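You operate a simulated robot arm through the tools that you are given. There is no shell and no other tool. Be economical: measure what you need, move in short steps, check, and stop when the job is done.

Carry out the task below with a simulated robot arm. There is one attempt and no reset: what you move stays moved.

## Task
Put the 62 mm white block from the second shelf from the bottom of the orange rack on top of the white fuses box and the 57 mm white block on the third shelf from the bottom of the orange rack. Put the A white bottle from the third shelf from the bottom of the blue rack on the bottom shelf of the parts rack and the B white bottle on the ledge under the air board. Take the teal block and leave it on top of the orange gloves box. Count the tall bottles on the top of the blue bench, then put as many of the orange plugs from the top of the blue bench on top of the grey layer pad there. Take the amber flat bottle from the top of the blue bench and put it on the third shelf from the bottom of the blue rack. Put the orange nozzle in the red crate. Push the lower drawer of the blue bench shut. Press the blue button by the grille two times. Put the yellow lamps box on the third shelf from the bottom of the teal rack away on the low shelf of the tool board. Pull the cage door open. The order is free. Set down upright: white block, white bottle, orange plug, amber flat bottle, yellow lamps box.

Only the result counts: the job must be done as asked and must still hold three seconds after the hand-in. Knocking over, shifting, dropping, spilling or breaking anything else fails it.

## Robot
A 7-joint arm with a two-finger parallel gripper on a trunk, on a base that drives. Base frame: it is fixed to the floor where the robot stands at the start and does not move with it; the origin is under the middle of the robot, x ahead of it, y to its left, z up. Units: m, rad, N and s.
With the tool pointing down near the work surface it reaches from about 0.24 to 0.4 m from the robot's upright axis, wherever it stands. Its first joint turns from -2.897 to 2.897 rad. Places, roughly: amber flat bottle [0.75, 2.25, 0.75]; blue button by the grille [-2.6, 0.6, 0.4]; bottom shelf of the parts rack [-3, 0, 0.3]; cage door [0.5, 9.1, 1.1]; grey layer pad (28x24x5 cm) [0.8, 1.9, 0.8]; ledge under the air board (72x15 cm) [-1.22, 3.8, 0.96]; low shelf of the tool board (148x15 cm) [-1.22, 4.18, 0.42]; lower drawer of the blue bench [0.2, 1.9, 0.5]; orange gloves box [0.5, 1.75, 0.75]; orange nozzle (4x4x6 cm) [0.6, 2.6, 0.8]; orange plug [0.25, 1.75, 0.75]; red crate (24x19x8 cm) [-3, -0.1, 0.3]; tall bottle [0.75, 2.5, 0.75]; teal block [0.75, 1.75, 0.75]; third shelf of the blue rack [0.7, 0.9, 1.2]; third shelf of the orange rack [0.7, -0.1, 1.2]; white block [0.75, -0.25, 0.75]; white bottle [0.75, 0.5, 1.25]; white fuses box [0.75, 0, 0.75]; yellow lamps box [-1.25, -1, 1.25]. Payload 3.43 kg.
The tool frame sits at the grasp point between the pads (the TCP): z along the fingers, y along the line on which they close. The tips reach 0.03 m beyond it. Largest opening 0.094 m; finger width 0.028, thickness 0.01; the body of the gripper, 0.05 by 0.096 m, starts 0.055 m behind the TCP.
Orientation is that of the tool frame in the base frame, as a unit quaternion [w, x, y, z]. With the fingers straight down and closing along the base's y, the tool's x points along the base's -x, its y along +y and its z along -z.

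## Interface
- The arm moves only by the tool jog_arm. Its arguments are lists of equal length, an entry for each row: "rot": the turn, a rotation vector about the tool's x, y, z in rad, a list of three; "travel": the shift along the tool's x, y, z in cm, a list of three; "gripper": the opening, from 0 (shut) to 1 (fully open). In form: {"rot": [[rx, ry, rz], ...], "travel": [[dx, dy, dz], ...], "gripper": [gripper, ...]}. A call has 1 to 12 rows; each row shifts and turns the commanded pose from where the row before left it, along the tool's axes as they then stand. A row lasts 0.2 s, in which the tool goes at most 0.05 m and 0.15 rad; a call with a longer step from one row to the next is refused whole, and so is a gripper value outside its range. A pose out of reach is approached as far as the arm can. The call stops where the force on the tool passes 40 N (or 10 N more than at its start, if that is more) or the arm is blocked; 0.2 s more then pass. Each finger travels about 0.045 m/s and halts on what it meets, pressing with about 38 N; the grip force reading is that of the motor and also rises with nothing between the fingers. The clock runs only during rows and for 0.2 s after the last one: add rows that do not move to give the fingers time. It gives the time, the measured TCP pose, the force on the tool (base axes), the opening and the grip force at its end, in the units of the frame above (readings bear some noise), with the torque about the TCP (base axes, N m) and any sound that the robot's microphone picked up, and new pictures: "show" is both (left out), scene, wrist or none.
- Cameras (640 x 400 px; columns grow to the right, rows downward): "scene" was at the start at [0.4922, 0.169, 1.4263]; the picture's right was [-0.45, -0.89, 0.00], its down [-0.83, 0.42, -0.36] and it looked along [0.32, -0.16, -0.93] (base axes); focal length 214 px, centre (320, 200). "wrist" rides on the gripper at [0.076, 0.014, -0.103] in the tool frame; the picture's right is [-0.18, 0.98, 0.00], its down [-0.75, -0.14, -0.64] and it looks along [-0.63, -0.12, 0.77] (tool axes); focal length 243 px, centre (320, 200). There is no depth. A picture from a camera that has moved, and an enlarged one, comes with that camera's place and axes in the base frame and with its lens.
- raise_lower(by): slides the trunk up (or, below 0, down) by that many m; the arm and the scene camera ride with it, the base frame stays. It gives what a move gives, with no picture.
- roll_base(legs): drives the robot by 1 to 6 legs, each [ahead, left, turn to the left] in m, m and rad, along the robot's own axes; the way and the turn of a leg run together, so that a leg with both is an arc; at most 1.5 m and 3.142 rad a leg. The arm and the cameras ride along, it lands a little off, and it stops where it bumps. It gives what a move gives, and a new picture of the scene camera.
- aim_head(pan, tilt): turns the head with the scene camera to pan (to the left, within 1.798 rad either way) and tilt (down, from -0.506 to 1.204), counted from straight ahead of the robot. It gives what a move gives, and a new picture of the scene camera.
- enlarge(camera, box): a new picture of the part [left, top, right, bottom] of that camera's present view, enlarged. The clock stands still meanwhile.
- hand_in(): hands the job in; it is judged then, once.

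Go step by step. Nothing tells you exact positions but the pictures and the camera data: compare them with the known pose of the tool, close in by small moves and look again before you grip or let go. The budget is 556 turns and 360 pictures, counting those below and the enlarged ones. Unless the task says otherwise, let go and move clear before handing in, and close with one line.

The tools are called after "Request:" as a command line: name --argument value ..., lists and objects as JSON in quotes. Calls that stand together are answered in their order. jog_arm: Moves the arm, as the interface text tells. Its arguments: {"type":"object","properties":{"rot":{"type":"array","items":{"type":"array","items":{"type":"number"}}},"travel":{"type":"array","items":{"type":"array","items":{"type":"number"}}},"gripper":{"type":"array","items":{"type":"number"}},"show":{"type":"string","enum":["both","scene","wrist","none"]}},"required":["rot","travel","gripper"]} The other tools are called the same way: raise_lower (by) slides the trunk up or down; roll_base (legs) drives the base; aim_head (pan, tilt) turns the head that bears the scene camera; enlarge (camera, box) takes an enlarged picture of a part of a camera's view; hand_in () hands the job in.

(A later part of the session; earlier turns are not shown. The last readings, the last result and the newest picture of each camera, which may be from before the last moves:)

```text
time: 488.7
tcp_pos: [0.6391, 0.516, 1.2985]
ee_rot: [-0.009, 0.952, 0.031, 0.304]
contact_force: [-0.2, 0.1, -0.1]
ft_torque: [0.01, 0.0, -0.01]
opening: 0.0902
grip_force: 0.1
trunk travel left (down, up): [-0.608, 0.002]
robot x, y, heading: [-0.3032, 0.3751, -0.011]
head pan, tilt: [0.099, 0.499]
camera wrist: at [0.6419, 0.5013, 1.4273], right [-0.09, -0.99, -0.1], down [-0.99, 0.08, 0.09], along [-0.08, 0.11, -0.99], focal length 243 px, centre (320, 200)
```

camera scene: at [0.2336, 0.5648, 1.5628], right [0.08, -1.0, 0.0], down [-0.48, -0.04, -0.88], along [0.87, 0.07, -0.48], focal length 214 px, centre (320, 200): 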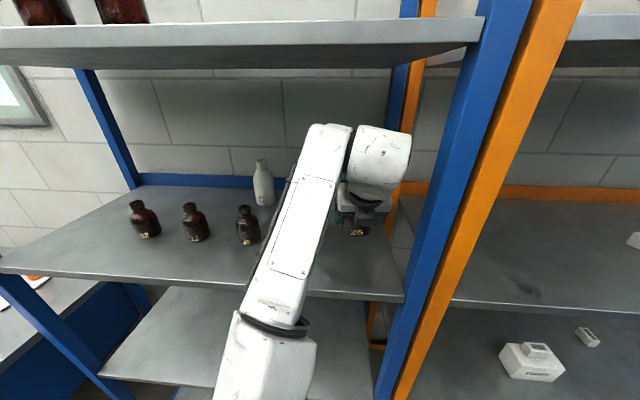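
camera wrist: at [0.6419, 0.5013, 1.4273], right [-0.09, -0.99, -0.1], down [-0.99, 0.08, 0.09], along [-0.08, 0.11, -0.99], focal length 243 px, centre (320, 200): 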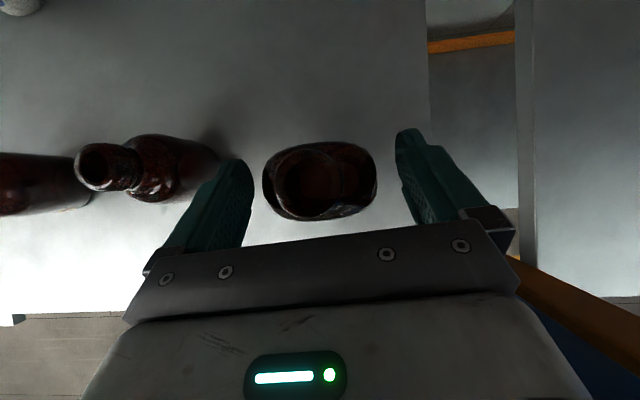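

Flat bottle stands on shelf 3. Back out and go to the orange nozzle at about (0.593, 2.621, top 0.866).

Request:
roll_base --legs '[[-0.6, 0, 0.012], [0, 1.0, 0], [0, 1.1, 0], [0.45, 0, 0]]'

Request:
jog_arm --rot '[[0, 0, 0]]' --travel '[[0, 0, 0]]' --gripper '[0.96]' --show "wrist"

```text
time: 501.3
tcp_pos: [0.0448, 2.5263, 1.2977]
ee_rot: [-0.009, 0.952, 0.038, 0.303]
contact_force: [-0.6, -0.4, -0.4]
ft_torque: [0.04, -0.04, -0.04]
opening: 0.0902
grip_force: 0.1
trunk travel left (down, up): [-0.608, 0.002]
robot x, y, heading: [-0.895, 2.3711, -0.005]
head pan, tilt: [0.099, 0.499]
stopped in leg 3: the robot was blocked; the commanded pose is now the measured one
camera scene: at [-0.3608, 2.5707, 1.563], right [0.1, -1.0, 0.0], down [-0.48, -0.05, -0.88], along [0.87, 0.08, -0.48], focal length 214 px, centre (320, 200)
```

scene: 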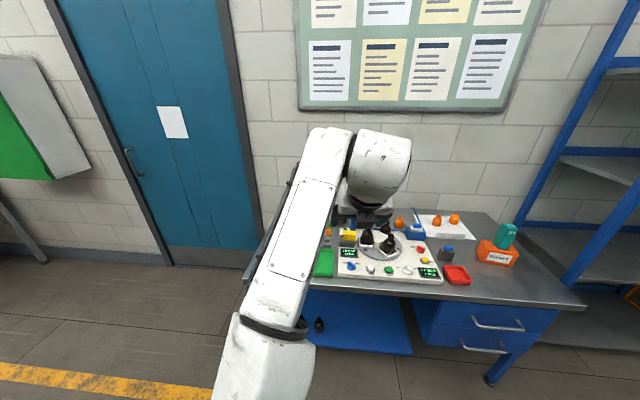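

```text
time: 501.7
tcp_pos: [0.0443, 2.5262, 1.2986]
ee_rot: [-0.011, 0.952, 0.038, 0.304]
contact_force: [0.6, 0.2, -0.1]
ft_torque: [-0.01, 0.0, -0.03]
opening: 0.09
grip_force: 0.0
trunk travel left (down, up): [-0.608, 0.002]
robot x, y, heading: [-0.8923, 2.3678, -0.0]
head pan, tilt: [0.099, 0.499]
camera wrist: at [0.0486, 2.5132, 1.4271], right [-0.07, -0.99, -0.1], down [-0.99, 0.06, 0.09], along [-0.08, 0.11, -0.99], focal length 243 px, centre (320, 200)
```

wrist: 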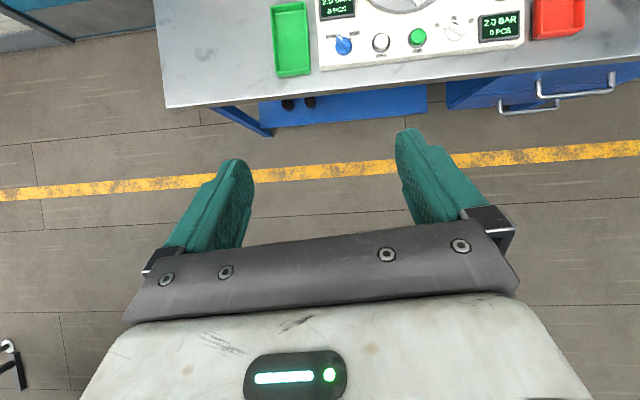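

Blocked by the canopy post; from here go forward first, then left.

Request:
roll_base --legs '[[0.03, -0.05, 0], [0.4, 0, 0], [0.1, 0.15, 0]]'

Request:
jog_arm --rot '[[0, 0, 0], [0, 0, 0], [0, 0, 0], [0, 0, 0], [0, 0, 0], [0, 0, 0]]' --travel '[[-2.3, 0, 3.26], [-2.3, 0, 3.26], [-2.3, 0, 3.26], [-2.3, 0, 3.26], [0, 0, 0], [0, 0, 0]]' --gripper '[0.96, 0.96, 0.96, 0.96, 0.96, 0.96]' --show "wrist"

```text
time: 505.9
tcp_pos: [0.571, 2.625, 1.2994]
ee_rot: [-0.01, 0.952, 0.038, 0.304]
contact_force: [0.5, -0.2, -0.2]
ft_torque: [0.02, 0.01, 0.02]
opening: 0.0902
grip_force: 0.2
trunk travel left (down, up): [-0.608, 0.002]
robot x, y, heading: [-0.37, 2.4698, -0.007]
head pan, tilt: [0.099, 0.499]
camera scene: at [0.1663, 2.6687, 1.5629], right [0.1, -1.0, 0.0], down [-0.48, -0.05, -0.88], along [0.87, 0.08, -0.48], focal length 214 px, centre (320, 200)
```

scene: 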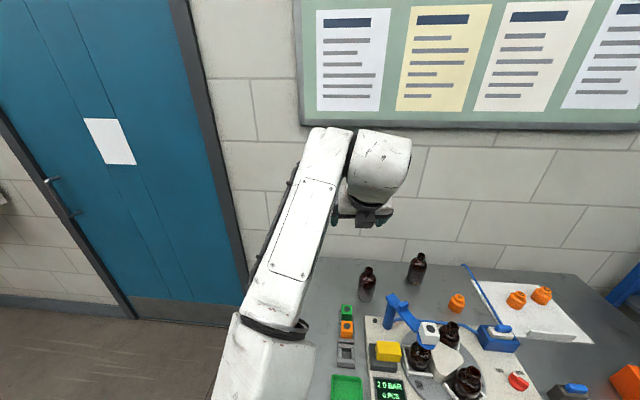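

```text
time: 507.2
tcp_pos: [0.5761, 2.624, 1.1405]
ee_rot: [-0.01, 0.952, 0.038, 0.304]
contact_force: [0.0, 0.5, 0.2]
ft_torque: [-0.01, 0.0, 0.0]
opening: 0.0902
grip_force: 0.0
trunk travel left (down, up): [-0.608, 0.002]
robot x, y, heading: [-0.3714, 2.4709, 0.002]
head pan, tilt: [0.099, 0.499]
camera wrist: at [0.579, 2.6109, 1.2684], right [-0.07, -0.99, -0.1], down [-0.99, 0.06, 0.09], along [-0.08, 0.11, -0.99], focal length 243 px, centre (320, 200)
```

wrist: 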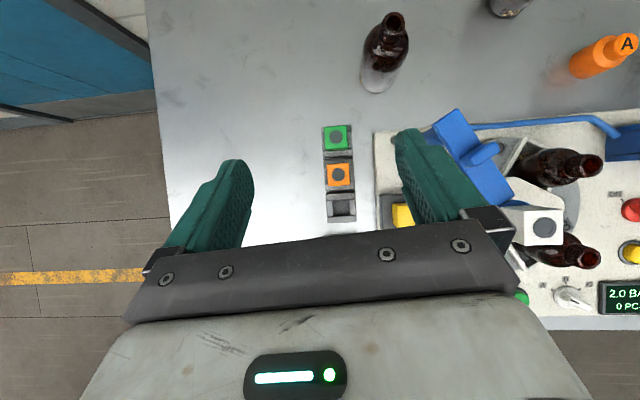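

Request:
enlarge --camera "wrist" --box '[300, 110, 400, 230]'

```text
3.33 times, centred on (350, 170) of wrist
camera zoom: at [0.579, 2.6109, 1.2684], right [-0.07, -0.99, -0.1], down [-0.99, 0.06, 0.09], along [-0.08, 0.11, -0.99], focal length 809 px, centre (220, 300)
```

zoom: 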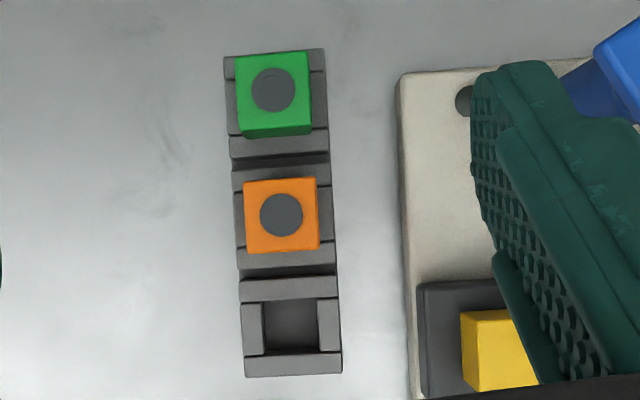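

The nozzle's top is centred (0.587, 2.622), square, aligned with the axes; holder walls reach ≈0.826. Align yaw and descend with moderate opening.

Request:
jog_arm --rot '[[-0.045, 0, 0.064], [0, 0, 0], [0, 0, 0], [0, 0, 0], [0, 0, 0], [0, 0, 0], [0, 0, 0]]' --travel '[[0, 0, 0], [-2.3, 0, 3.26], [-2.3, 0, 3.26], [-2.3, 0, 3.26], [-2.3, 0, 3.26], [-2.3, 0, 3.26], [0, 0, 0]]' --gripper '[0.75, 0.75, 0.75, 0.75, 0.75, 0.75, 0.75]' --show "wrist"

```text
time: 508.9
tcp_pos: [0.5732, 2.623, 0.9396]
ee_rot: [0.001, 0.953, 0.0, 0.304]
contact_force: [-0.7, 0.5, 0.8]
ft_torque: [0.05, -0.01, 0.0]
opening: 0.0706
grip_force: 0.0
trunk travel left (down, up): [-0.608, 0.002]
robot x, y, heading: [-0.3702, 2.4664, -0.005]
head pan, tilt: [0.099, 0.499]
camera wrist: at [0.5751, 2.6096, 1.0682], right [-0.15, -0.98, -0.1], down [-0.99, 0.14, 0.09], along [-0.07, 0.12, -0.99], focal length 243 px, centre (320, 200)
```

wrist: 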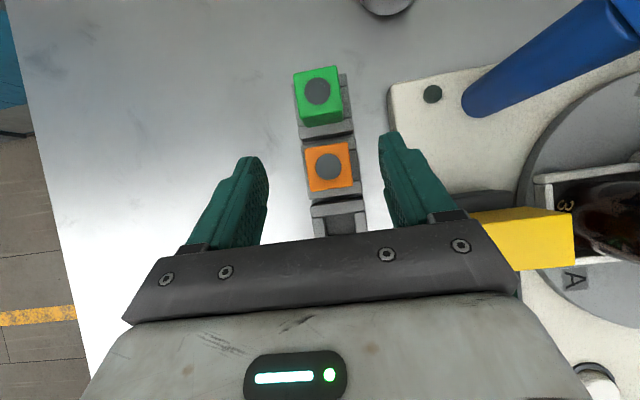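

Request:
jog_arm --rot '[[0, 0, 0], [0, 0, 0], [0, 0, 0], [0, 0, 0], [0, 0, 0], [0, 0, 0]]' --travel '[[-1.7, 0, 3.1], [-2.0, 0, 2.85], [0, 0, 0], [0, 0, 0], [0, 0, 0], [0, 0, 0]]' --gripper '[0.75, 0.75, 0, 0, 0, 0]' --show "wrist"

```text
time: 510.2
tcp_pos: [0.5775, 2.6237, 0.8693]
ee_rot: [0.002, 0.953, 0.0, 0.304]
contact_force: [-1.4, 0.2, -0.5]
ft_torque: [-0.02, -0.01, 0.03]
opening: 0.0389
grip_force: 38.7
trunk travel left (down, up): [-0.608, 0.002]
robot x, y, heading: [-0.367, 2.4677, -0.005]
head pan, tilt: [0.099, 0.499]
camera wrist: at [0.5798, 2.6086, 0.9978], right [-0.15, -0.98, -0.1], down [-0.99, 0.14, 0.09], along [-0.07, 0.12, -0.99], focal length 243 px, centre (320, 200)
```

wrist: 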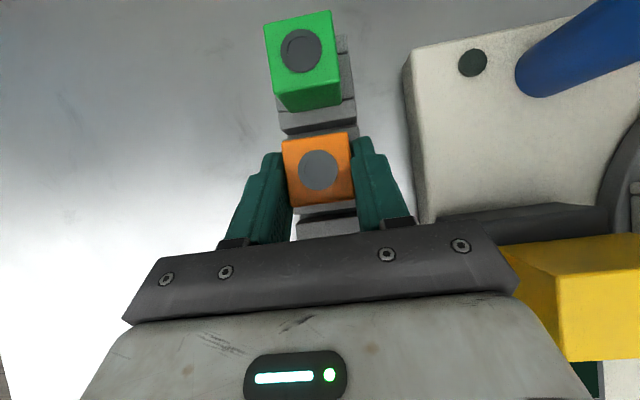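

Gripped (39 mm). Lift straight up and check.

Request:
jog_arm --rot '[[0, 0, 0], [0, 0, 0], [0, 0, 0], [0, 0, 0], [0, 0, 0]]' --travel '[[1.15, 0, -1.63], [2.3, 0, -3.26], [2.3, 0, -3.26], [2.3, 0, -3.26], [2.3, 0, -3.26]]' --gripper '[0, 0, 0, 0, 0]' --show "wrist"

```text
time: 511.4
tcp_pos: [0.5769, 2.6256, 1.0516]
ee_rot: [0.002, 0.953, 0.0, 0.304]
contact_force: [-0.4, -0.9, -0.1]
ft_torque: [0.0, -0.03, 0.01]
opening: 0.0388
grip_force: 38.4
trunk travel left (down, up): [-0.608, 0.002]
robot x, y, heading: [-0.3656, 2.4687, -0.005]
head pan, tilt: [0.099, 0.499]
camera wrist: at [0.5792, 2.6115, 1.1793], right [-0.15, -0.98, -0.1], down [-0.99, 0.14, 0.09], along [-0.07, 0.12, -0.99], focal length 243 px, centre (320, 200)
```

wrist: 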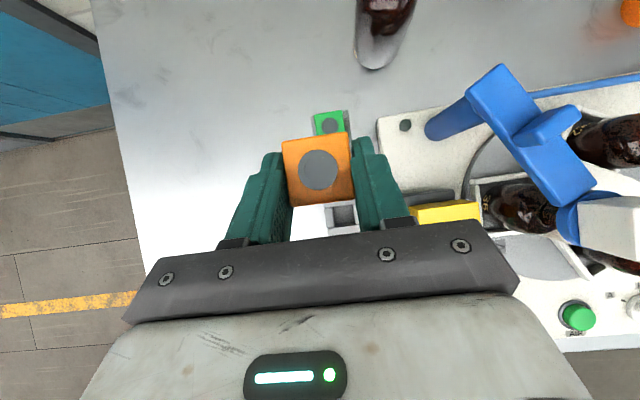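

Nozzle held. Raise further, leave the bench area, and head for the red crate.

Request:
jog_arm --rot '[[0, 0, 0], [0, 0, 0], [0, 0, 0], [0, 0, 0], [0, 0, 0]]' --travel '[[2.3, 0, -3.26], [2.3, 0, -3.26], [2.3, 0, -3.26], [2.3, 0, -3.26], [2.3, 0, -3.26]]' --gripper '[0, 0, 0, 0, 0]' --show "none"

Request:
roll_base --legs '[[-0.15, -0.9, 0], [-0.6, -0.6, 0], [0, 0, 1.57], [0, 0, 1.575]]'

```text
time: 512.6
tcp_pos: [0.5758, 2.626, 1.2478]
ee_rot: [0.001, 0.953, 0.001, 0.303]
contact_force: [0.4, -0.3, -0.7]
ft_torque: [-0.01, -0.03, 0.01]
opening: 0.039
grip_force: 37.8
trunk travel left (down, up): [-0.608, 0.002]
robot x, y, heading: [-0.3684, 2.47, -0.004]
head pan, tilt: [0.099, 0.499]
```

```text
time: 529.1
tcp_pos: [-2.072, 0.8276, 1.2484]
ee_rot: [-0.304, -0.008, 0.953, -0.001]
contact_force: [-0.9, -0.1, -1.1]
ft_torque: [-0.03, 0.01, 0.02]
opening: 0.035
grip_force: 38.0
trunk travel left (down, up): [-0.608, 0.002]
robot x, y, heading: [-1.1348, 1.0001, -3.127]
head pan, tilt: [0.099, 0.499]
camera scene: at [-1.6614, 0.7896, 1.5629], right [-0.11, 0.99, 0.0], down [0.48, 0.05, -0.88], along [-0.87, -0.1, -0.48], focal length 214 px, centre (320, 200)
```

scene: 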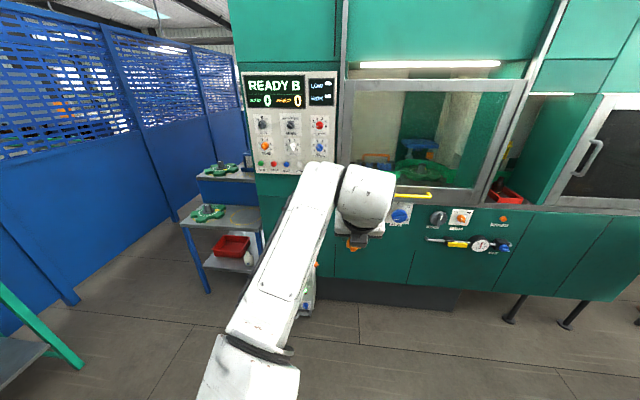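

Request:
jog_arm --rot '[[0, 0, 0]]' --travel '[[0, 0, 0]]' --gripper '[0]' --show "wrist"

```text
time: 529.5
tcp_pos: [-2.0714, 0.8272, 1.2488]
ee_rot: [-0.304, -0.008, 0.953, -0.002]
contact_force: [0.3, -0.2, -0.7]
ft_torque: [0.04, 0.01, 0.0]
opening: 0.0348
grip_force: 38.2
trunk travel left (down, up): [-0.608, 0.002]
robot x, y, heading: [-1.1283, 1.0022, -3.135]
head pan, tilt: [0.099, 0.499]
camera wrist: at [-2.0757, 0.8413, 1.3767], right [0.14, 0.99, -0.1], down [0.99, -0.13, 0.09], along [0.07, -0.11, -0.99], focal length 243 px, centre (320, 200)
```

wrist: 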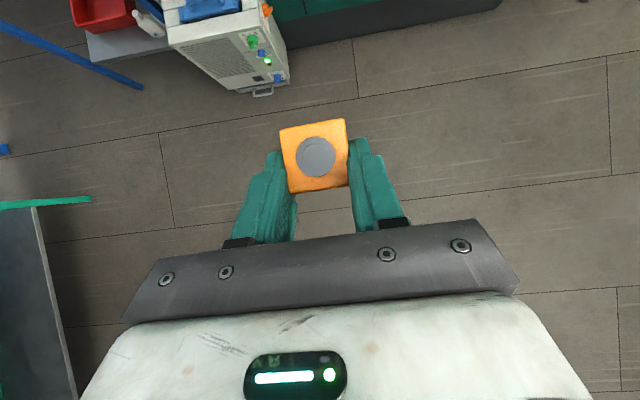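

The nozzle has shifted a little in the grip; proceed gently. Move toward the parts rack and check.

Request:
roll_base --legs '[[0.2, 0.95, -0.006]]'

Request:
raise_lower --by -0.4

Request:
jog_arm --rot '[[0, 0, 0]]' --travel '[[0, 0, 0]]' --gripper '[0]' --show "wrist"

```text
time: 534.6
tcp_pos: [-2.263, -0.1194, 1.2485]
ee_rot: [-0.305, -0.004, 0.952, 0.0]
contact_force: [0.2, 0.4, -0.1]
ft_torque: [0.0, -0.01, -0.01]
opening: 0.0349
grip_force: 38.2
trunk travel left (down, up): [-0.608, 0.002]
robot x, y, heading: [-1.3236, 0.0481, -3.139]
head pan, tilt: [0.099, 0.499]
camera scene: at [-1.8528, -0.1604, 1.5629], right [-0.1, 0.99, 0.0], down [0.48, 0.05, -0.88], along [-0.87, -0.09, -0.48], focal length 214 px, centre (320, 200)
```

scene: 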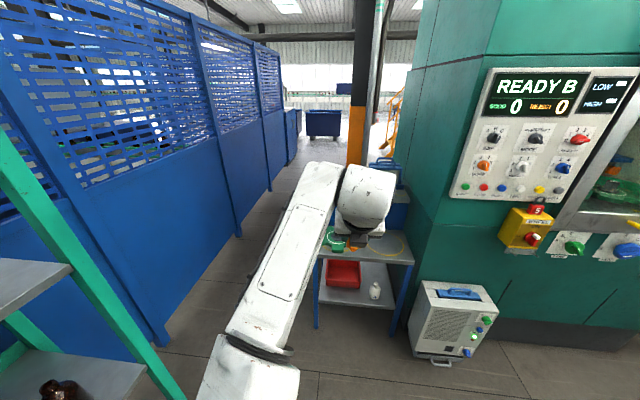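

```text
time: 538.4
tcp_pos: [-2.2641, -0.1193, 0.8481]
ee_rot: [-0.304, -0.006, 0.953, -0.001]
contact_force: [0.0, 0.1, -1.5]
ft_torque: [0.03, -0.02, 0.0]
opening: 0.0349
grip_force: 38.2
trunk travel left (down, up): [-0.208, 0.402]
robot x, y, heading: [-1.3198, 0.0459, -3.139]
head pan, tilt: [0.099, 0.499]
```

```text
time: 538.8
tcp_pos: [-2.2633, -0.1186, 0.8482]
ee_rot: [-0.304, -0.005, 0.953, -0.001]
contact_force: [0.9, 1.0, -0.8]
ft_torque: [0.06, -0.05, 0.0]
opening: 0.0351
grip_force: 38.3
trunk travel left (down, up): [-0.208, 0.402]
robot x, y, heading: [-1.322, 0.048, -3.136]
head pan, tilt: [0.099, 0.499]
camera wrist: at [-2.2667, -0.1061, 0.9768], right [0.14, 0.98, -0.1], down [0.99, -0.13, 0.09], along [0.07, -0.11, -0.99], focal length 243 px, centre (320, 200)
```

wrist: 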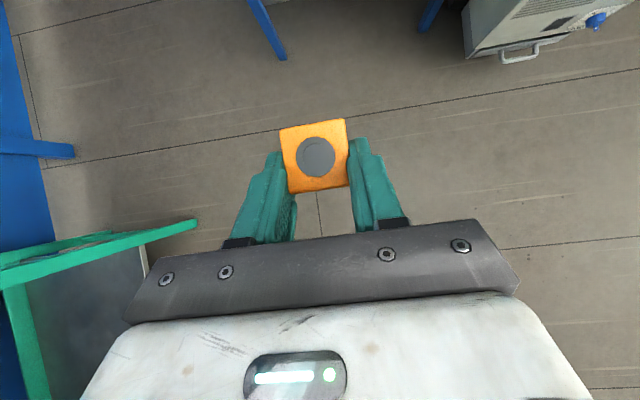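

Stable. Lower fully, flatten the pitch to ~30° and lower the arm before entering the rack.

Request:
raise_lower --by -0.2

Request:
jog_arm --rot '[[0, 0.11, 0], [0, 0.11, 0], [0, 0.11, 0], [0, 0.11, 0], [0, 0, 0], [0, 0, 0], [0, 0, 0], [0, 0, 0], [0, 0, 0]]' --travel '[[0, 0, 0], [0, 0, 0], [0, 0, 0], [0, 0, 0], [-3.5, 0, 2.0], [-3.5, 0, 2.0], [-3.5, 0, 2.0], [-3.5, 0, 2.0], [0, 0, 0]]' --gripper '[0, 0, 0, 0, 0, 0, 0, 0, 0]' --show "none"

Request:
roll_base --legs '[[0.35, 0, 0]]'

Request:
aim_head --pan -0.1 --tilt 0.6

```text
time: 541.0
tcp_pos: [-2.2633, -0.1201, 0.6488]
ee_rot: [-0.304, -0.004, 0.953, 0.0]
contact_force: [0.9, 0.0, -0.1]
ft_torque: [-0.02, -0.04, 0.0]
opening: 0.0351
grip_force: 37.4
trunk travel left (down, up): [-0.008, 0.602]
robot x, y, heading: [-1.3211, 0.0464, -3.137]
head pan, tilt: [0.099, 0.499]
```

```text
time: 543.0
tcp_pos: [-2.2646, -0.119, 0.4883]
ee_rot: [-0.504, -0.004, 0.864, -0.001]
contact_force: [-0.2, 0.1, -0.1]
ft_torque: [-0.02, 0.02, 0.0]
opening: 0.0351
grip_force: 37.9
trunk travel left (down, up): [-0.008, 0.602]
robot x, y, heading: [-1.3213, 0.0479, -3.134]
head pan, tilt: [0.099, 0.499]
```

```text
time: 545.2
tcp_pos: [-2.6105, -0.1253, 0.489]
ee_rot: [-0.504, -0.007, 0.863, -0.002]
contact_force: [-0.6, -0.1, -1.2]
ft_torque: [0.01, -0.03, -0.02]
opening: 0.035
grip_force: 38.1
trunk travel left (down, up): [-0.008, 0.602]
robot x, y, heading: [-1.6696, 0.0465, -3.132]
head pan, tilt: [0.099, 0.499]
camera scene: at [-2.1986, -0.1657, 0.9629], right [-0.11, 0.99, 0.0], down [0.48, 0.05, -0.88], along [-0.87, -0.1, -0.48], focal length 214 px, centre (320, 200)
```

scene: 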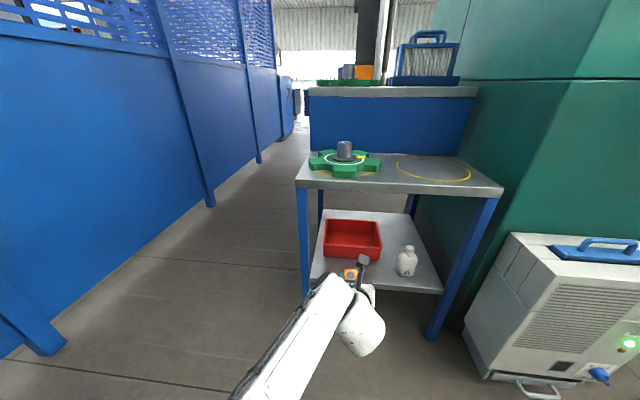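

```text
time: 546.0
tcp_pos: [-2.6111, -0.1261, 0.4895]
ee_rot: [-0.504, -0.008, 0.864, -0.003]
contact_force: [-0.2, 0.6, -1.0]
ft_torque: [0.0, -0.01, 0.01]
opening: 0.0351
grip_force: 38.5
trunk travel left (down, up): [-0.008, 0.602]
robot x, y, heading: [-1.6678, 0.0451, -3.134]
head pan, tilt: [-0.099, 0.6]
camera scene: at [-2.1962, -0.1479, 0.9539], right [0.09, 1.0, 0.0], down [0.56, -0.05, -0.83], along [-0.82, 0.07, -0.56], focal length 214 px, centre (320, 200)
```

scene: 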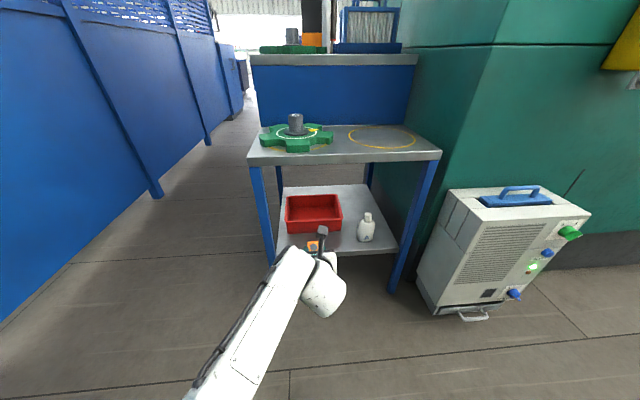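

Aligned with the crate centre (y≈−0.11). Lower 2 cm and drive in.

Request:
jog_arm --rot '[[0, 0, 0], [0, 0, 0]]' --travel '[[-1.9, 0, 1.1], [0, 0, 0]]' --gripper '[0, 0]' --show "none"

Request:
roll_base --legs '[[0.2, 0, 0]]'

Request:
jog_arm --rot '[[0, 0, 0]]' --travel '[[0, 0, 0]]' --gripper '[0]' --show "wrist"

```text
time: 546.6
tcp_pos: [-2.611, -0.1261, 0.4676]
ee_rot: [-0.505, -0.008, 0.863, -0.003]
contact_force: [-0.2, -0.3, -0.4]
ft_torque: [0.01, -0.01, 0.0]
opening: 0.035
grip_force: 38.2
trunk travel left (down, up): [-0.008, 0.602]
robot x, y, heading: [-1.6688, 0.0462, -3.128]
head pan, tilt: [-0.099, 0.6]
```

```text
time: 548.2
tcp_pos: [-2.8152, -0.1263, 0.4661]
ee_rot: [-0.504, -0.005, 0.863, -0.001]
contact_force: [0.6, -0.1, -0.3]
ft_torque: [0.0, -0.02, 0.0]
opening: 0.0347
grip_force: 38.2
trunk travel left (down, up): [-0.008, 0.602]
robot x, y, heading: [-1.8713, 0.0426, -3.132]
head pan, tilt: [-0.099, 0.6]
camera scene: at [-2.3994, -0.1492, 0.9538], right [0.09, 1.0, 0.0], down [0.56, -0.05, -0.82], along [-0.82, 0.07, -0.57], focal length 214 px, centre (320, 200)
```

scene: 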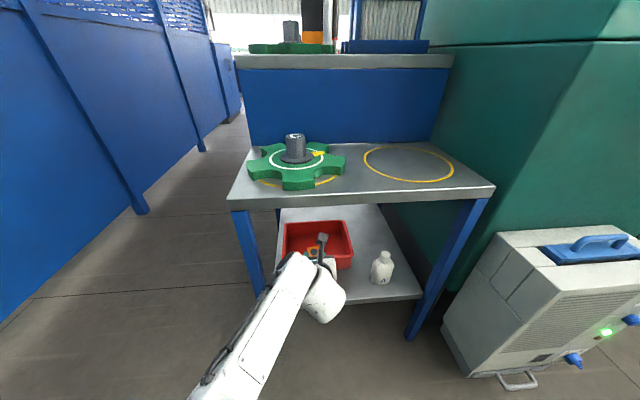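

```text
time: 548.6
tcp_pos: [-2.8138, -0.1266, 0.4671]
ee_rot: [-0.505, -0.006, 0.863, -0.002]
contact_force: [-0.5, -0.1, 0.0]
ft_torque: [-0.02, 0.01, 0.0]
opening: 0.0349
grip_force: 37.4
trunk travel left (down, up): [-0.008, 0.602]
robot x, y, heading: [-1.871, 0.0453, -3.136]
head pan, tilt: [-0.099, 0.6]
camera wrist: at [-2.7633, -0.1124, 0.5838], right [0.08, 0.98, -0.16], down [0.93, -0.13, -0.34], along [-0.36, -0.12, -0.93], focal length 243 px, centre (320, 200)
```

wrist: 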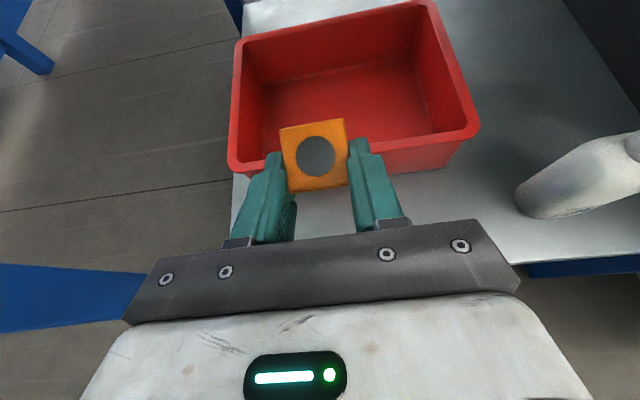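

Crate centre is (−2.977, −0.11). Move 16.5 cm further in.

Request:
roll_base --legs '[[0.16, -0.012, 0]]'

Request:
jog_arm --rot '[[0, 0, 0]]' --travel '[[0, 0, 0]]' --gripper '[0]' --show "wrist"

```text
time: 550.0
tcp_pos: [-2.9766, -0.118, 0.4665]
ee_rot: [-0.504, -0.007, 0.864, -0.002]
contact_force: [-0.3, -0.2, -0.5]
ft_torque: [0.0, 0.01, 0.01]
opening: 0.0348
grip_force: 37.6
trunk travel left (down, up): [-0.008, 0.602]
robot x, y, heading: [-2.0373, 0.0529, -3.13]
head pan, tilt: [-0.099, 0.6]
camera scene: at [-2.5608, -0.1395, 0.9538], right [0.09, 1.0, 0.0], down [0.56, -0.05, -0.82], along [-0.82, 0.07, -0.57], focal length 214 px, centre (320, 200)
```

scene: 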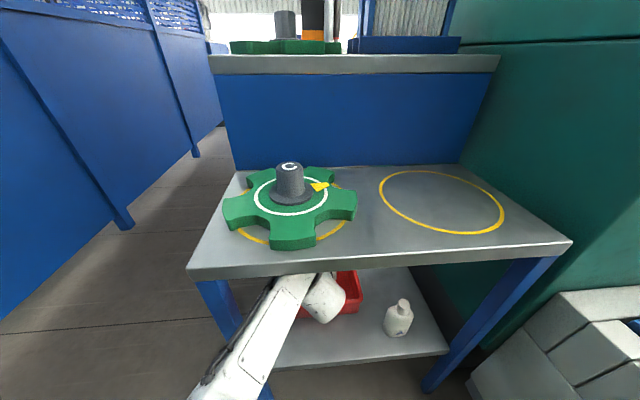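

```text
time: 550.4
tcp_pos: [-2.9759, -0.1175, 0.4661]
ee_rot: [-0.504, -0.007, 0.863, -0.003]
contact_force: [0.1, 0.8, -0.8]
ft_torque: [-0.04, -0.03, 0.02]
opening: 0.0352
grip_force: 38.3
trunk travel left (down, up): [-0.008, 0.602]
robot x, y, heading: [-2.0306, 0.0529, -3.129]
head pan, tilt: [-0.099, 0.6]
camera wrist: at [-2.9247, -0.1031, 0.5838], right [0.08, 0.98, -0.16], down [0.93, -0.13, -0.34], along [-0.36, -0.12, -0.93], focal length 243 px, centre (320, 200)
```

wrist: 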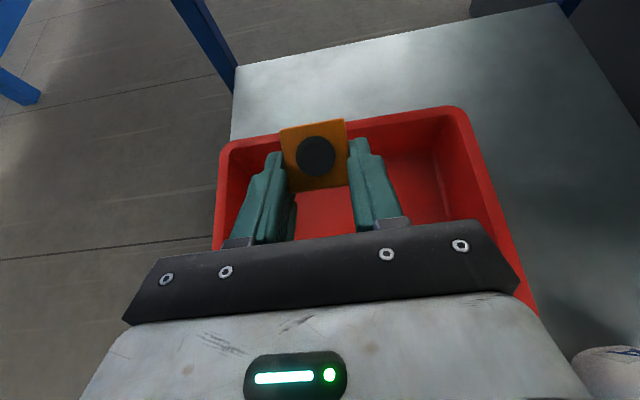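

Over the crate. Lower in.

Request:
jog_arm --rot '[[0, 0, 0], [0, 0, 0], [0, 0, 0], [0, 0, 0]]' --travel '[[-2.6, 0, 1.47], [-2.6, 0, 1.47], [-1.6, 0, 0.9], [0, 0, 0]]' --gripper '[0, 0, 0, 0]' --show "wrist"

```text
time: 551.4
tcp_pos: [-2.9756, -0.1166, 0.3883]
ee_rot: [-0.504, -0.007, 0.863, -0.002]
contact_force: [-0.2, -1.1, -0.4]
ft_torque: [-0.04, 0.0, -0.03]
opening: 0.0351
grip_force: 37.8
trunk travel left (down, up): [-0.008, 0.602]
robot x, y, heading: [-2.0326, 0.0515, -3.134]
head pan, tilt: [-0.099, 0.6]
camera wrist: at [-2.9246, -0.1024, 0.5054], right [0.08, 0.98, -0.16], down [0.93, -0.13, -0.34], along [-0.36, -0.12, -0.93], focal length 243 px, centre (320, 200)
```

wrist: 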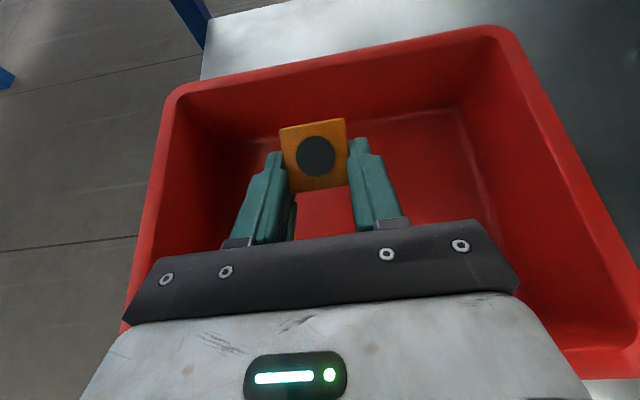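

Nozzle is inside the crate. Lower a little more until touch, then release.

Request:
jog_arm --rot '[[0, 0, 0], [0, 0, 0], [0, 0, 0]]' --travel '[[-0.5, 0, 0.28], [-0.5, 0, 0.28], [0, 0, 0]]' --gripper '[0, 0, 0]' --show "none"

Request:
jog_arm --rot '[[0, 0, 0], [0, 0, 0], [0, 0, 0], [0, 0, 0]]' --travel '[[0, 0, 0], [0, 0, 0], [0, 0, 0], [0, 0, 0]]' --gripper '[0.5, 0.7, 0.8, 0.8]' --show "wrist"

```text
time: 552.2
tcp_pos: [-2.9773, -0.117, 0.381]
ee_rot: [-0.506, -0.005, 0.862, -0.001]
contact_force: [-6.1, 2.7, 30.1]
ft_torque: [-0.45, -2.5, 0.15]
opening: 0.0349
grip_force: 37.9
trunk travel left (down, up): [-0.008, 0.602]
robot x, y, heading: [-2.0385, 0.0549, -3.131]
head pan, tilt: [-0.099, 0.6]
```

```text
time: 553.2
tcp_pos: [-2.9776, -0.1163, 0.3806]
ee_rot: [-0.506, -0.008, 0.862, -0.002]
contact_force: [-8.0, 2.9, 39.2]
ft_torque: [-0.56, -3.22, 0.16]
opening: 0.0752
grip_force: 0.1
trunk travel left (down, up): [-0.008, 0.602]
robot x, y, heading: [-2.0307, 0.0566, -3.131]
head pan, tilt: [-0.099, 0.6]
camera wrist: at [-2.9255, -0.1026, 0.4979], right [0.07, 0.98, -0.16], down [0.93, -0.13, -0.35], along [-0.36, -0.12, -0.92], focal length 243 px, centre (320, 200)
```

wrist: 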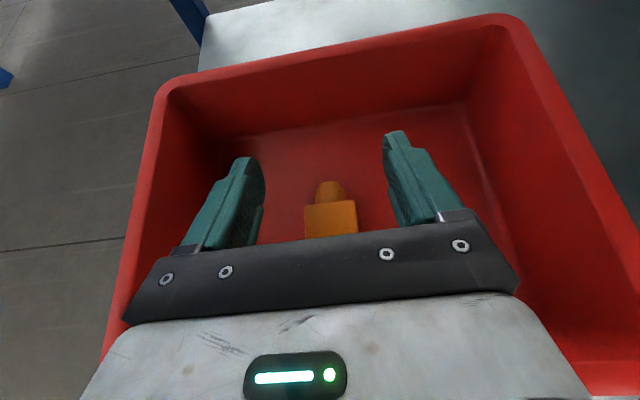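

The nozzle lies in the crate; the hand is pressing on the front rim, so lift straight up now.

Request:
jog_arm --rot '[[0, 0, 0], [0, 0, 0], [0, 0, 0]]' --travel '[[2.6, 0, -1.47], [2.6, 0, -1.47], [2.2, 0, -1.25]]' --gripper '[0.8, 0.8, 0.8]' --show "wrist"

```text
time: 554.0
tcp_pos: [-2.9755, -0.1161, 0.4621]
ee_rot: [-0.503, -0.007, 0.864, -0.002]
contact_force: [0.6, 0.6, -0.9]
ft_torque: [0.01, 0.02, -0.05]
opening: 0.0751
grip_force: 0.0
trunk travel left (down, up): [-0.008, 0.602]
robot x, y, heading: [-2.0335, 0.0547, -3.132]
head pan, tilt: [-0.099, 0.6]
camera wrist: at [-2.9242, -0.1024, 0.5797], right [0.08, 0.98, -0.16], down [0.93, -0.13, -0.34], along [-0.35, -0.12, -0.93], focal length 243 px, centre (320, 200)
```

wrist: 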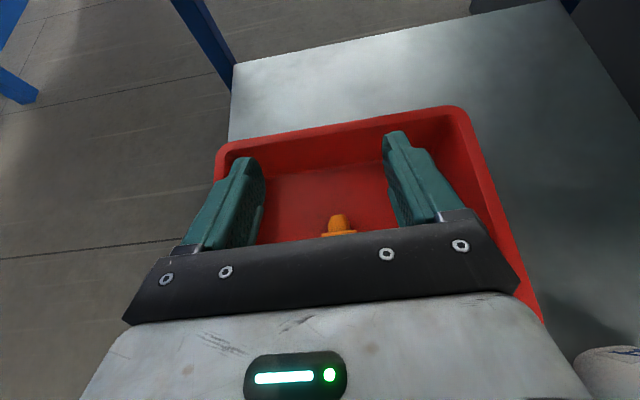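

Crate unmoved and the nozzle is inside. Back out; then raise and travel to the cage door.

Request:
roll_base --legs '[[-0.8, 0, 0]]'

Request:
raise_lower --by 0.4

Request:
enlarge --camera "scene" --box '[240, 100, 420, 260]'

```text
time: 558.4
tcp_pos: [-2.1607, -0.1087, 0.4627]
ee_rot: [-0.505, -0.007, 0.863, -0.002]
contact_force: [0.7, -0.3, -0.2]
ft_torque: [-0.02, 0.0, 0.01]
opening: 0.0752
grip_force: 0.1
trunk travel left (down, up): [-0.008, 0.602]
robot x, y, heading: [-1.2189, 0.0651, -3.131]
head pan, tilt: [-0.099, 0.6]
camera scene: at [-1.7466, -0.1312, 0.9538], right [0.09, 1.0, 0.0], down [0.56, -0.05, -0.82], along [-0.82, 0.07, -0.57], focal length 214 px, centre (320, 200)
```

scene: 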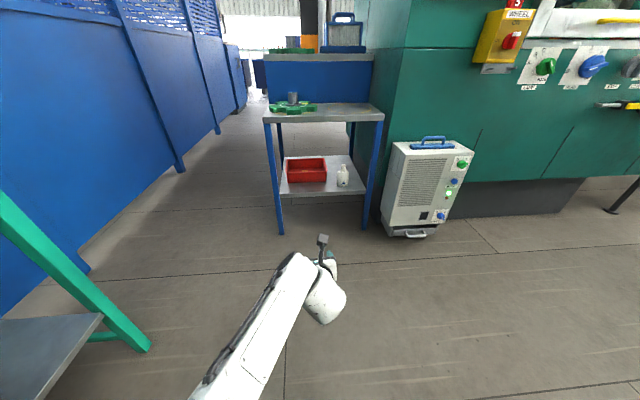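

```text
time: 562.2
tcp_pos: [-2.1614, -0.1091, 0.8626]
ee_rot: [-0.504, -0.007, 0.864, -0.002]
contact_force: [-0.3, -0.1, 0.1]
ft_torque: [-0.02, 0.0, 0.0]
opening: 0.0749
grip_force: 0.1
trunk travel left (down, up): [-0.408, 0.202]
robot x, y, heading: [-1.2174, 0.0612, -3.131]
head pan, tilt: [-0.099, 0.6]
```

```text
2.50 times, centred on (330, 180) of scene
camera zoom: at [-1.7467, -0.1313, 1.3538], right [0.09, 1.0, 0.0], down [0.56, -0.05, -0.82], along [-0.82, 0.07, -0.57], focal length 536 px, centre (295, 250)
```

zoom: 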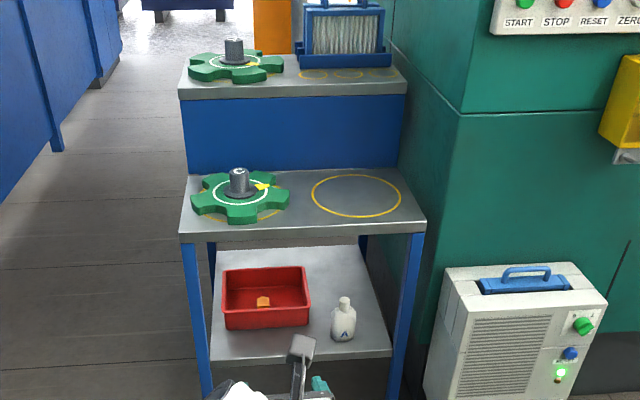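

Good. Retract the arm, turn north, and go up the aisle.

Request:
jog_arm --rot '[[0, 0, 0], [0, 0, 0], [0, 0, 0], [0, 0, 0], [0, 0, 0], [0, 0, 0]]' --travel '[[-2.0, 0, -3.6], [-2.0, 0, -3.6], [-2.0, 0, -3.6], [-2.0, 0, -3.6], [-2.0, 0, -3.6], [0, 0, 0]]' --gripper '[0, 0, 0, 0, 0, 0]' --show "none"

Request:
roll_base --legs '[[0, 0, -1.58], [0.6, -0.8, 0]]'

Request:
aim_head --pan 0 --tilt 0.2

```text
time: 563.6
tcp_pos: [-1.9563, -0.1043, 0.8639]
ee_rot: [-0.504, -0.007, 0.864, -0.002]
contact_force: [0.3, 0.0, 0.4]
ft_torque: [0.01, -0.04, 0.0]
opening: 0.0001
grip_force: 32.9
trunk travel left (down, up): [-0.408, 0.202]
robot x, y, heading: [-1.2209, 0.0602, -3.128]
head pan, tilt: [-0.099, 0.6]
```

```text
time: 572.6
tcp_pos: [-0.6268, 1.4309, 0.8638]
ee_rot: [-0.362, 0.598, 0.622, 0.351]
contact_force: [0.0, 0.8, 0.1]
ft_torque: [-0.01, -0.02, -0.02]
opening: 0.0
grip_force: 33.0
trunk travel left (down, up): [-0.408, 0.202]
robot x, y, heading: [-0.4404, 0.7003, 1.607]
head pan, tilt: [-0.099, 0.6]
camera scene: at [-0.6463, 1.2198, 1.3539], right [1.0, -0.07, 0.0], down [-0.04, -0.56, -0.83], along [0.05, 0.82, -0.56], focal length 214 px, centre (320, 200)
```

scene: 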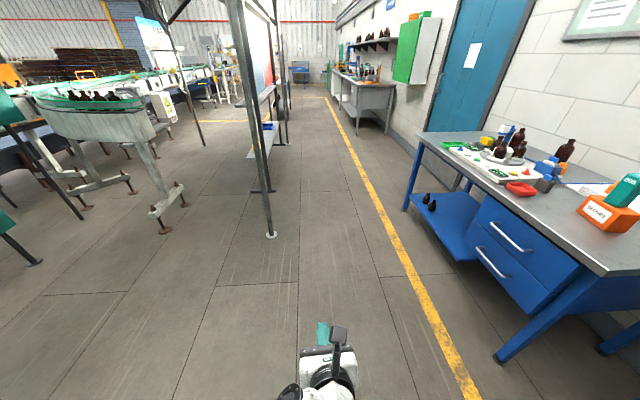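

```text
time: 573.5
tcp_pos: [-0.6258, 1.4303, 0.8637]
ee_rot: [-0.363, 0.598, 0.623, 0.351]
contact_force: [0.5, 0.4, 0.8]
ft_torque: [-0.02, -0.01, -0.03]
opening: 0.0
grip_force: 33.7
trunk travel left (down, up): [-0.408, 0.202]
robot x, y, heading: [-0.4415, 0.6991, 1.607]
head pan, tilt: [0.0, 0.201]
camera scene: at [-0.6552, 1.2247, 1.3906], right [1.0, 0.03, 0.0], down [0.01, -0.2, -0.98], along [-0.03, 0.98, -0.2], focal length 214 px, centre (320, 200)
```

scene: 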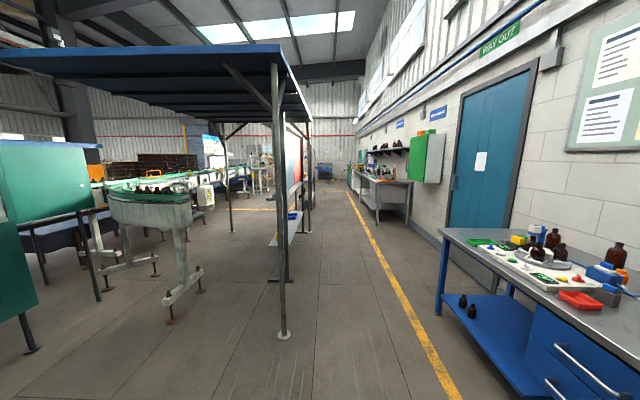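

Aisle is clear. Drive north.

Request:
roll_base --legs '[[0.3, -0.18, -0.036], [1.5, 0, 0], [1.5, 0, 0], [1.3, 0, 0]]'

Request:
aim_head --pan -0.2 --tilt 0.1

```text
time: 596.1
tcp_pos: [-0.5475, 6.0641, 0.8643]
ee_rot: [-0.364, 0.595, 0.626, 0.349]
contact_force: [1.1, 0.3, -0.7]
ft_torque: [-0.01, 0.0, 0.03]
opening: 0.0001
grip_force: 33.2
trunk travel left (down, up): [-0.408, 0.202]
robot x, y, heading: [-0.3583, 5.3334, 1.619]
head pan, tilt: [0.0, 0.201]
camera scene: at [-0.5761, 5.8582, 1.3907], right [1.0, 0.04, 0.0], down [0.01, -0.2, -0.98], along [-0.04, 0.98, -0.2], focal length 214 px, centre (320, 200)
```

scene: 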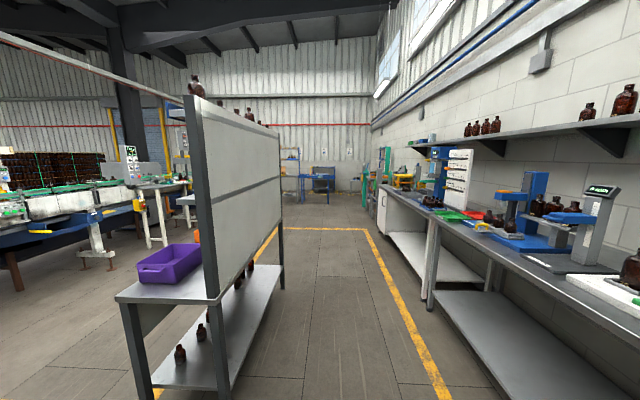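

```text
time: 596.8
tcp_pos: [-0.5499, 6.0635, 0.8636]
ee_rot: [-0.364, 0.595, 0.626, 0.35]
contact_force: [0.5, -0.1, -0.3]
ft_torque: [0.02, -0.01, -0.05]
opening: 0.0001
grip_force: 32.9
trunk travel left (down, up): [-0.408, 0.202]
robot x, y, heading: [-0.3562, 5.3335, 1.616]
head pan, tilt: [-0.201, 0.099]
camera scene: at [-0.5577, 5.8561, 1.4], right [0.99, -0.15, 0.0], down [-0.02, -0.1, -0.99], along [0.15, 0.98, -0.1], focal length 214 px, centre (320, 200)
```

scene: 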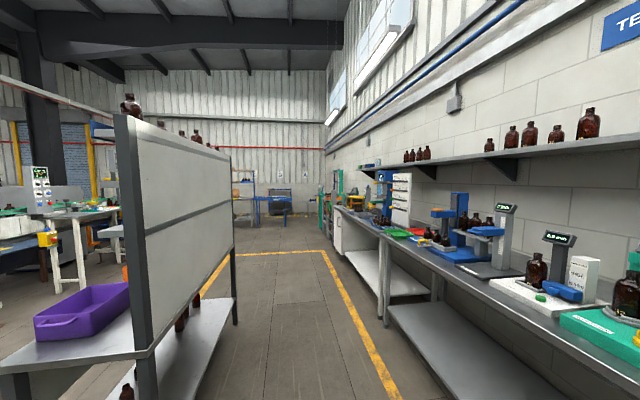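

Continue north toward the teal cage seen at the far right.

Request:
roll_base --legs '[[0.02, 0, -0.046], [1.3, -0.05, 0]]'

Request:
aim_head --pan -0.35 --tilt 0.2

```text
time: 603.6
tcp_pos: [-0.416, 7.3772, 0.8639]
ee_rot: [-0.349, 0.621, 0.6, 0.364]
contact_force: [-0.2, -0.1, 0.1]
ft_torque: [-0.01, 0.0, 0.0]
opening: 0.0
grip_force: 32.2
trunk travel left (down, up): [-0.408, 0.202]
robot x, y, heading: [-0.2826, 6.6327, 1.53]
head pan, tilt: [-0.201, 0.099]
camera scene: at [-0.4405, 7.171, 1.4001], right [0.97, -0.23, 0.0], down [-0.02, -0.1, -0.99], along [0.23, 0.97, -0.1], focal length 214 px, centre (320, 200)
```

scene: 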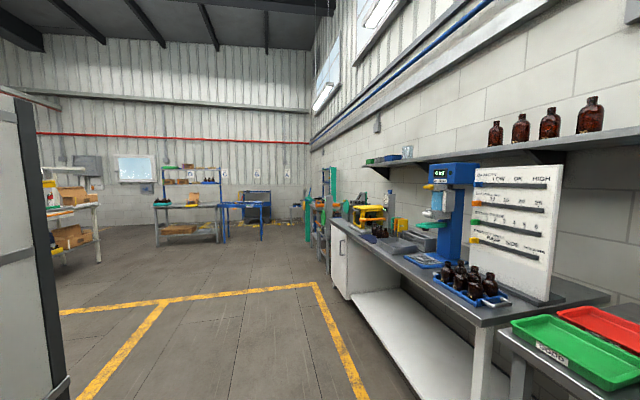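

```text
time: 604.3
tcp_pos: [-0.4162, 7.3774, 0.865]
ee_rot: [-0.35, 0.62, 0.601, 0.363]
contact_force: [0.0, 0.5, 0.3]
ft_torque: [0.01, 0.01, -0.02]
opening: 0.0001
grip_force: 33.3
trunk travel left (down, up): [-0.408, 0.202]
robot x, y, heading: [-0.2811, 6.6322, 1.533]
head pan, tilt: [-0.351, 0.201]
camera scene: at [-0.427, 7.1679, 1.3907], right [0.93, -0.38, 0.0], down [-0.07, -0.18, -0.98], along [0.37, 0.91, -0.2], focal length 214 px, centre (320, 200)
```

scene: 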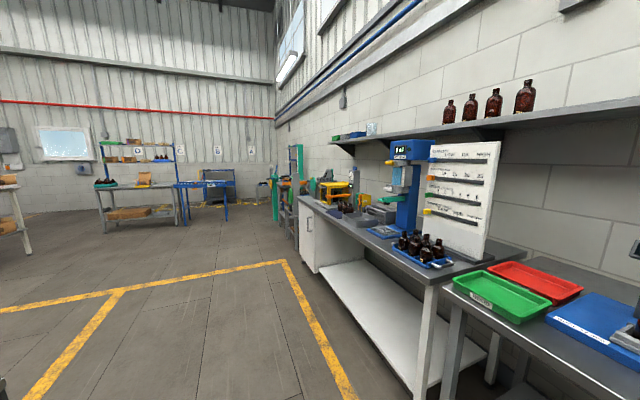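

Request:
enlarge --camera "scene" --box '[255, 130, 355, 250]'

```text
3.33 times, centred on (305, 190) of scene
camera zoom: at [-0.427, 7.1679, 1.3907], right [0.93, -0.38, 0.0], down [-0.07, -0.18, -0.98], along [0.37, 0.91, -0.2], focal length 715 px, centre (370, 233)
```

zoom: 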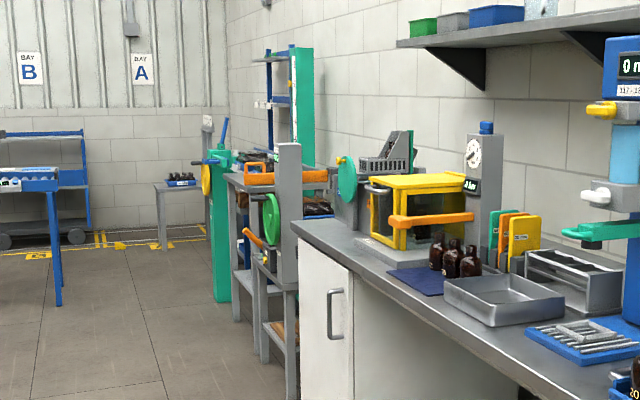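

The yellow cage with the orange handle on the bench is at about (0.55, 9.1, 1.0). Drive up to face it.

Request:
roll_base --legs '[[1.13, 0.23, 0], [1.05, 0.23, 0], [0, 0, -1.533]]'

Request:
aim_head --pan 0 --tilt 0.3

```text
time: 619.1
tcp_pos: [0.0815, 8.996, 0.8632]
ee_rot: [0.002, 0.863, -0.001, 0.504]
contact_force: [-0.3, 0.8, -0.7]
ft_torque: [-0.01, -0.01, -0.01]
opening: 0.0
grip_force: 32.8
trunk travel left (down, up): [-0.408, 0.202]
robot x, y, heading: [-0.6577, 8.8468, -0.006]
head pan, tilt: [-0.351, 0.201]
camera scene: at [-0.1278, 9.0013, 1.3907], right [-0.35, -0.94, 0.0], down [-0.19, 0.07, -0.98], along [0.92, -0.34, -0.2], focal length 214 px, centre (320, 200)
```

scene: 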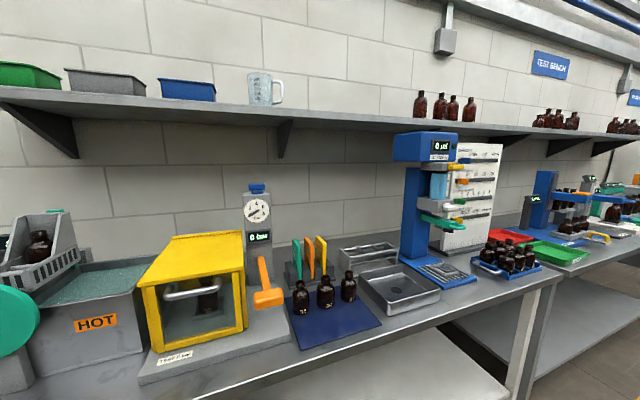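

```text
time: 620.0
tcp_pos: [0.0803, 8.997, 0.8632]
ee_rot: [0.003, 0.864, -0.002, 0.504]
contact_force: [0.2, 0.2, -0.1]
ft_torque: [0.01, 0.02, -0.03]
opening: 0.0001
grip_force: 32.8
trunk travel left (down, up): [-0.408, 0.202]
robot x, y, heading: [-0.6576, 8.8431, -0.012]
head pan, tilt: [0.0, 0.3]
camera scene: at [-0.1216, 9.0332, 1.3814], right [-0.01, -1.0, 0.0], down [-0.3, 0.0, -0.96], along [0.96, -0.01, -0.3], focal length 214 px, centre (320, 200)
```

scene: 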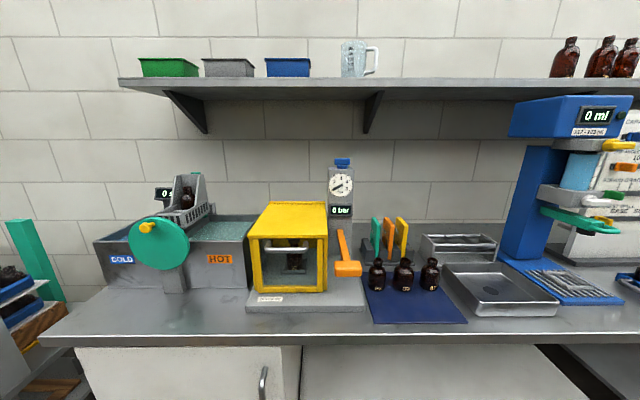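

Request:
enlarge --camera "scene" --box '[235, 190, 375, 315]'

```text
3.20 times, centred on (305, 252) of scene
camera zoom: at [-0.1216, 9.0332, 1.3814], right [-0.01, -1.0, 0.0], down [-0.3, 0.0, -0.96], along [0.96, -0.01, -0.3], focal length 686 px, centre (368, 32)
```

zoom: 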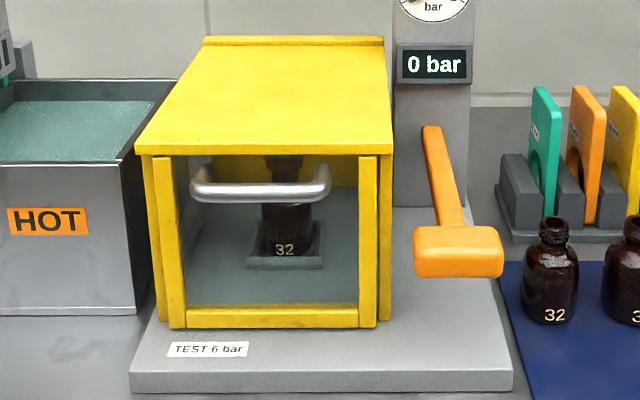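

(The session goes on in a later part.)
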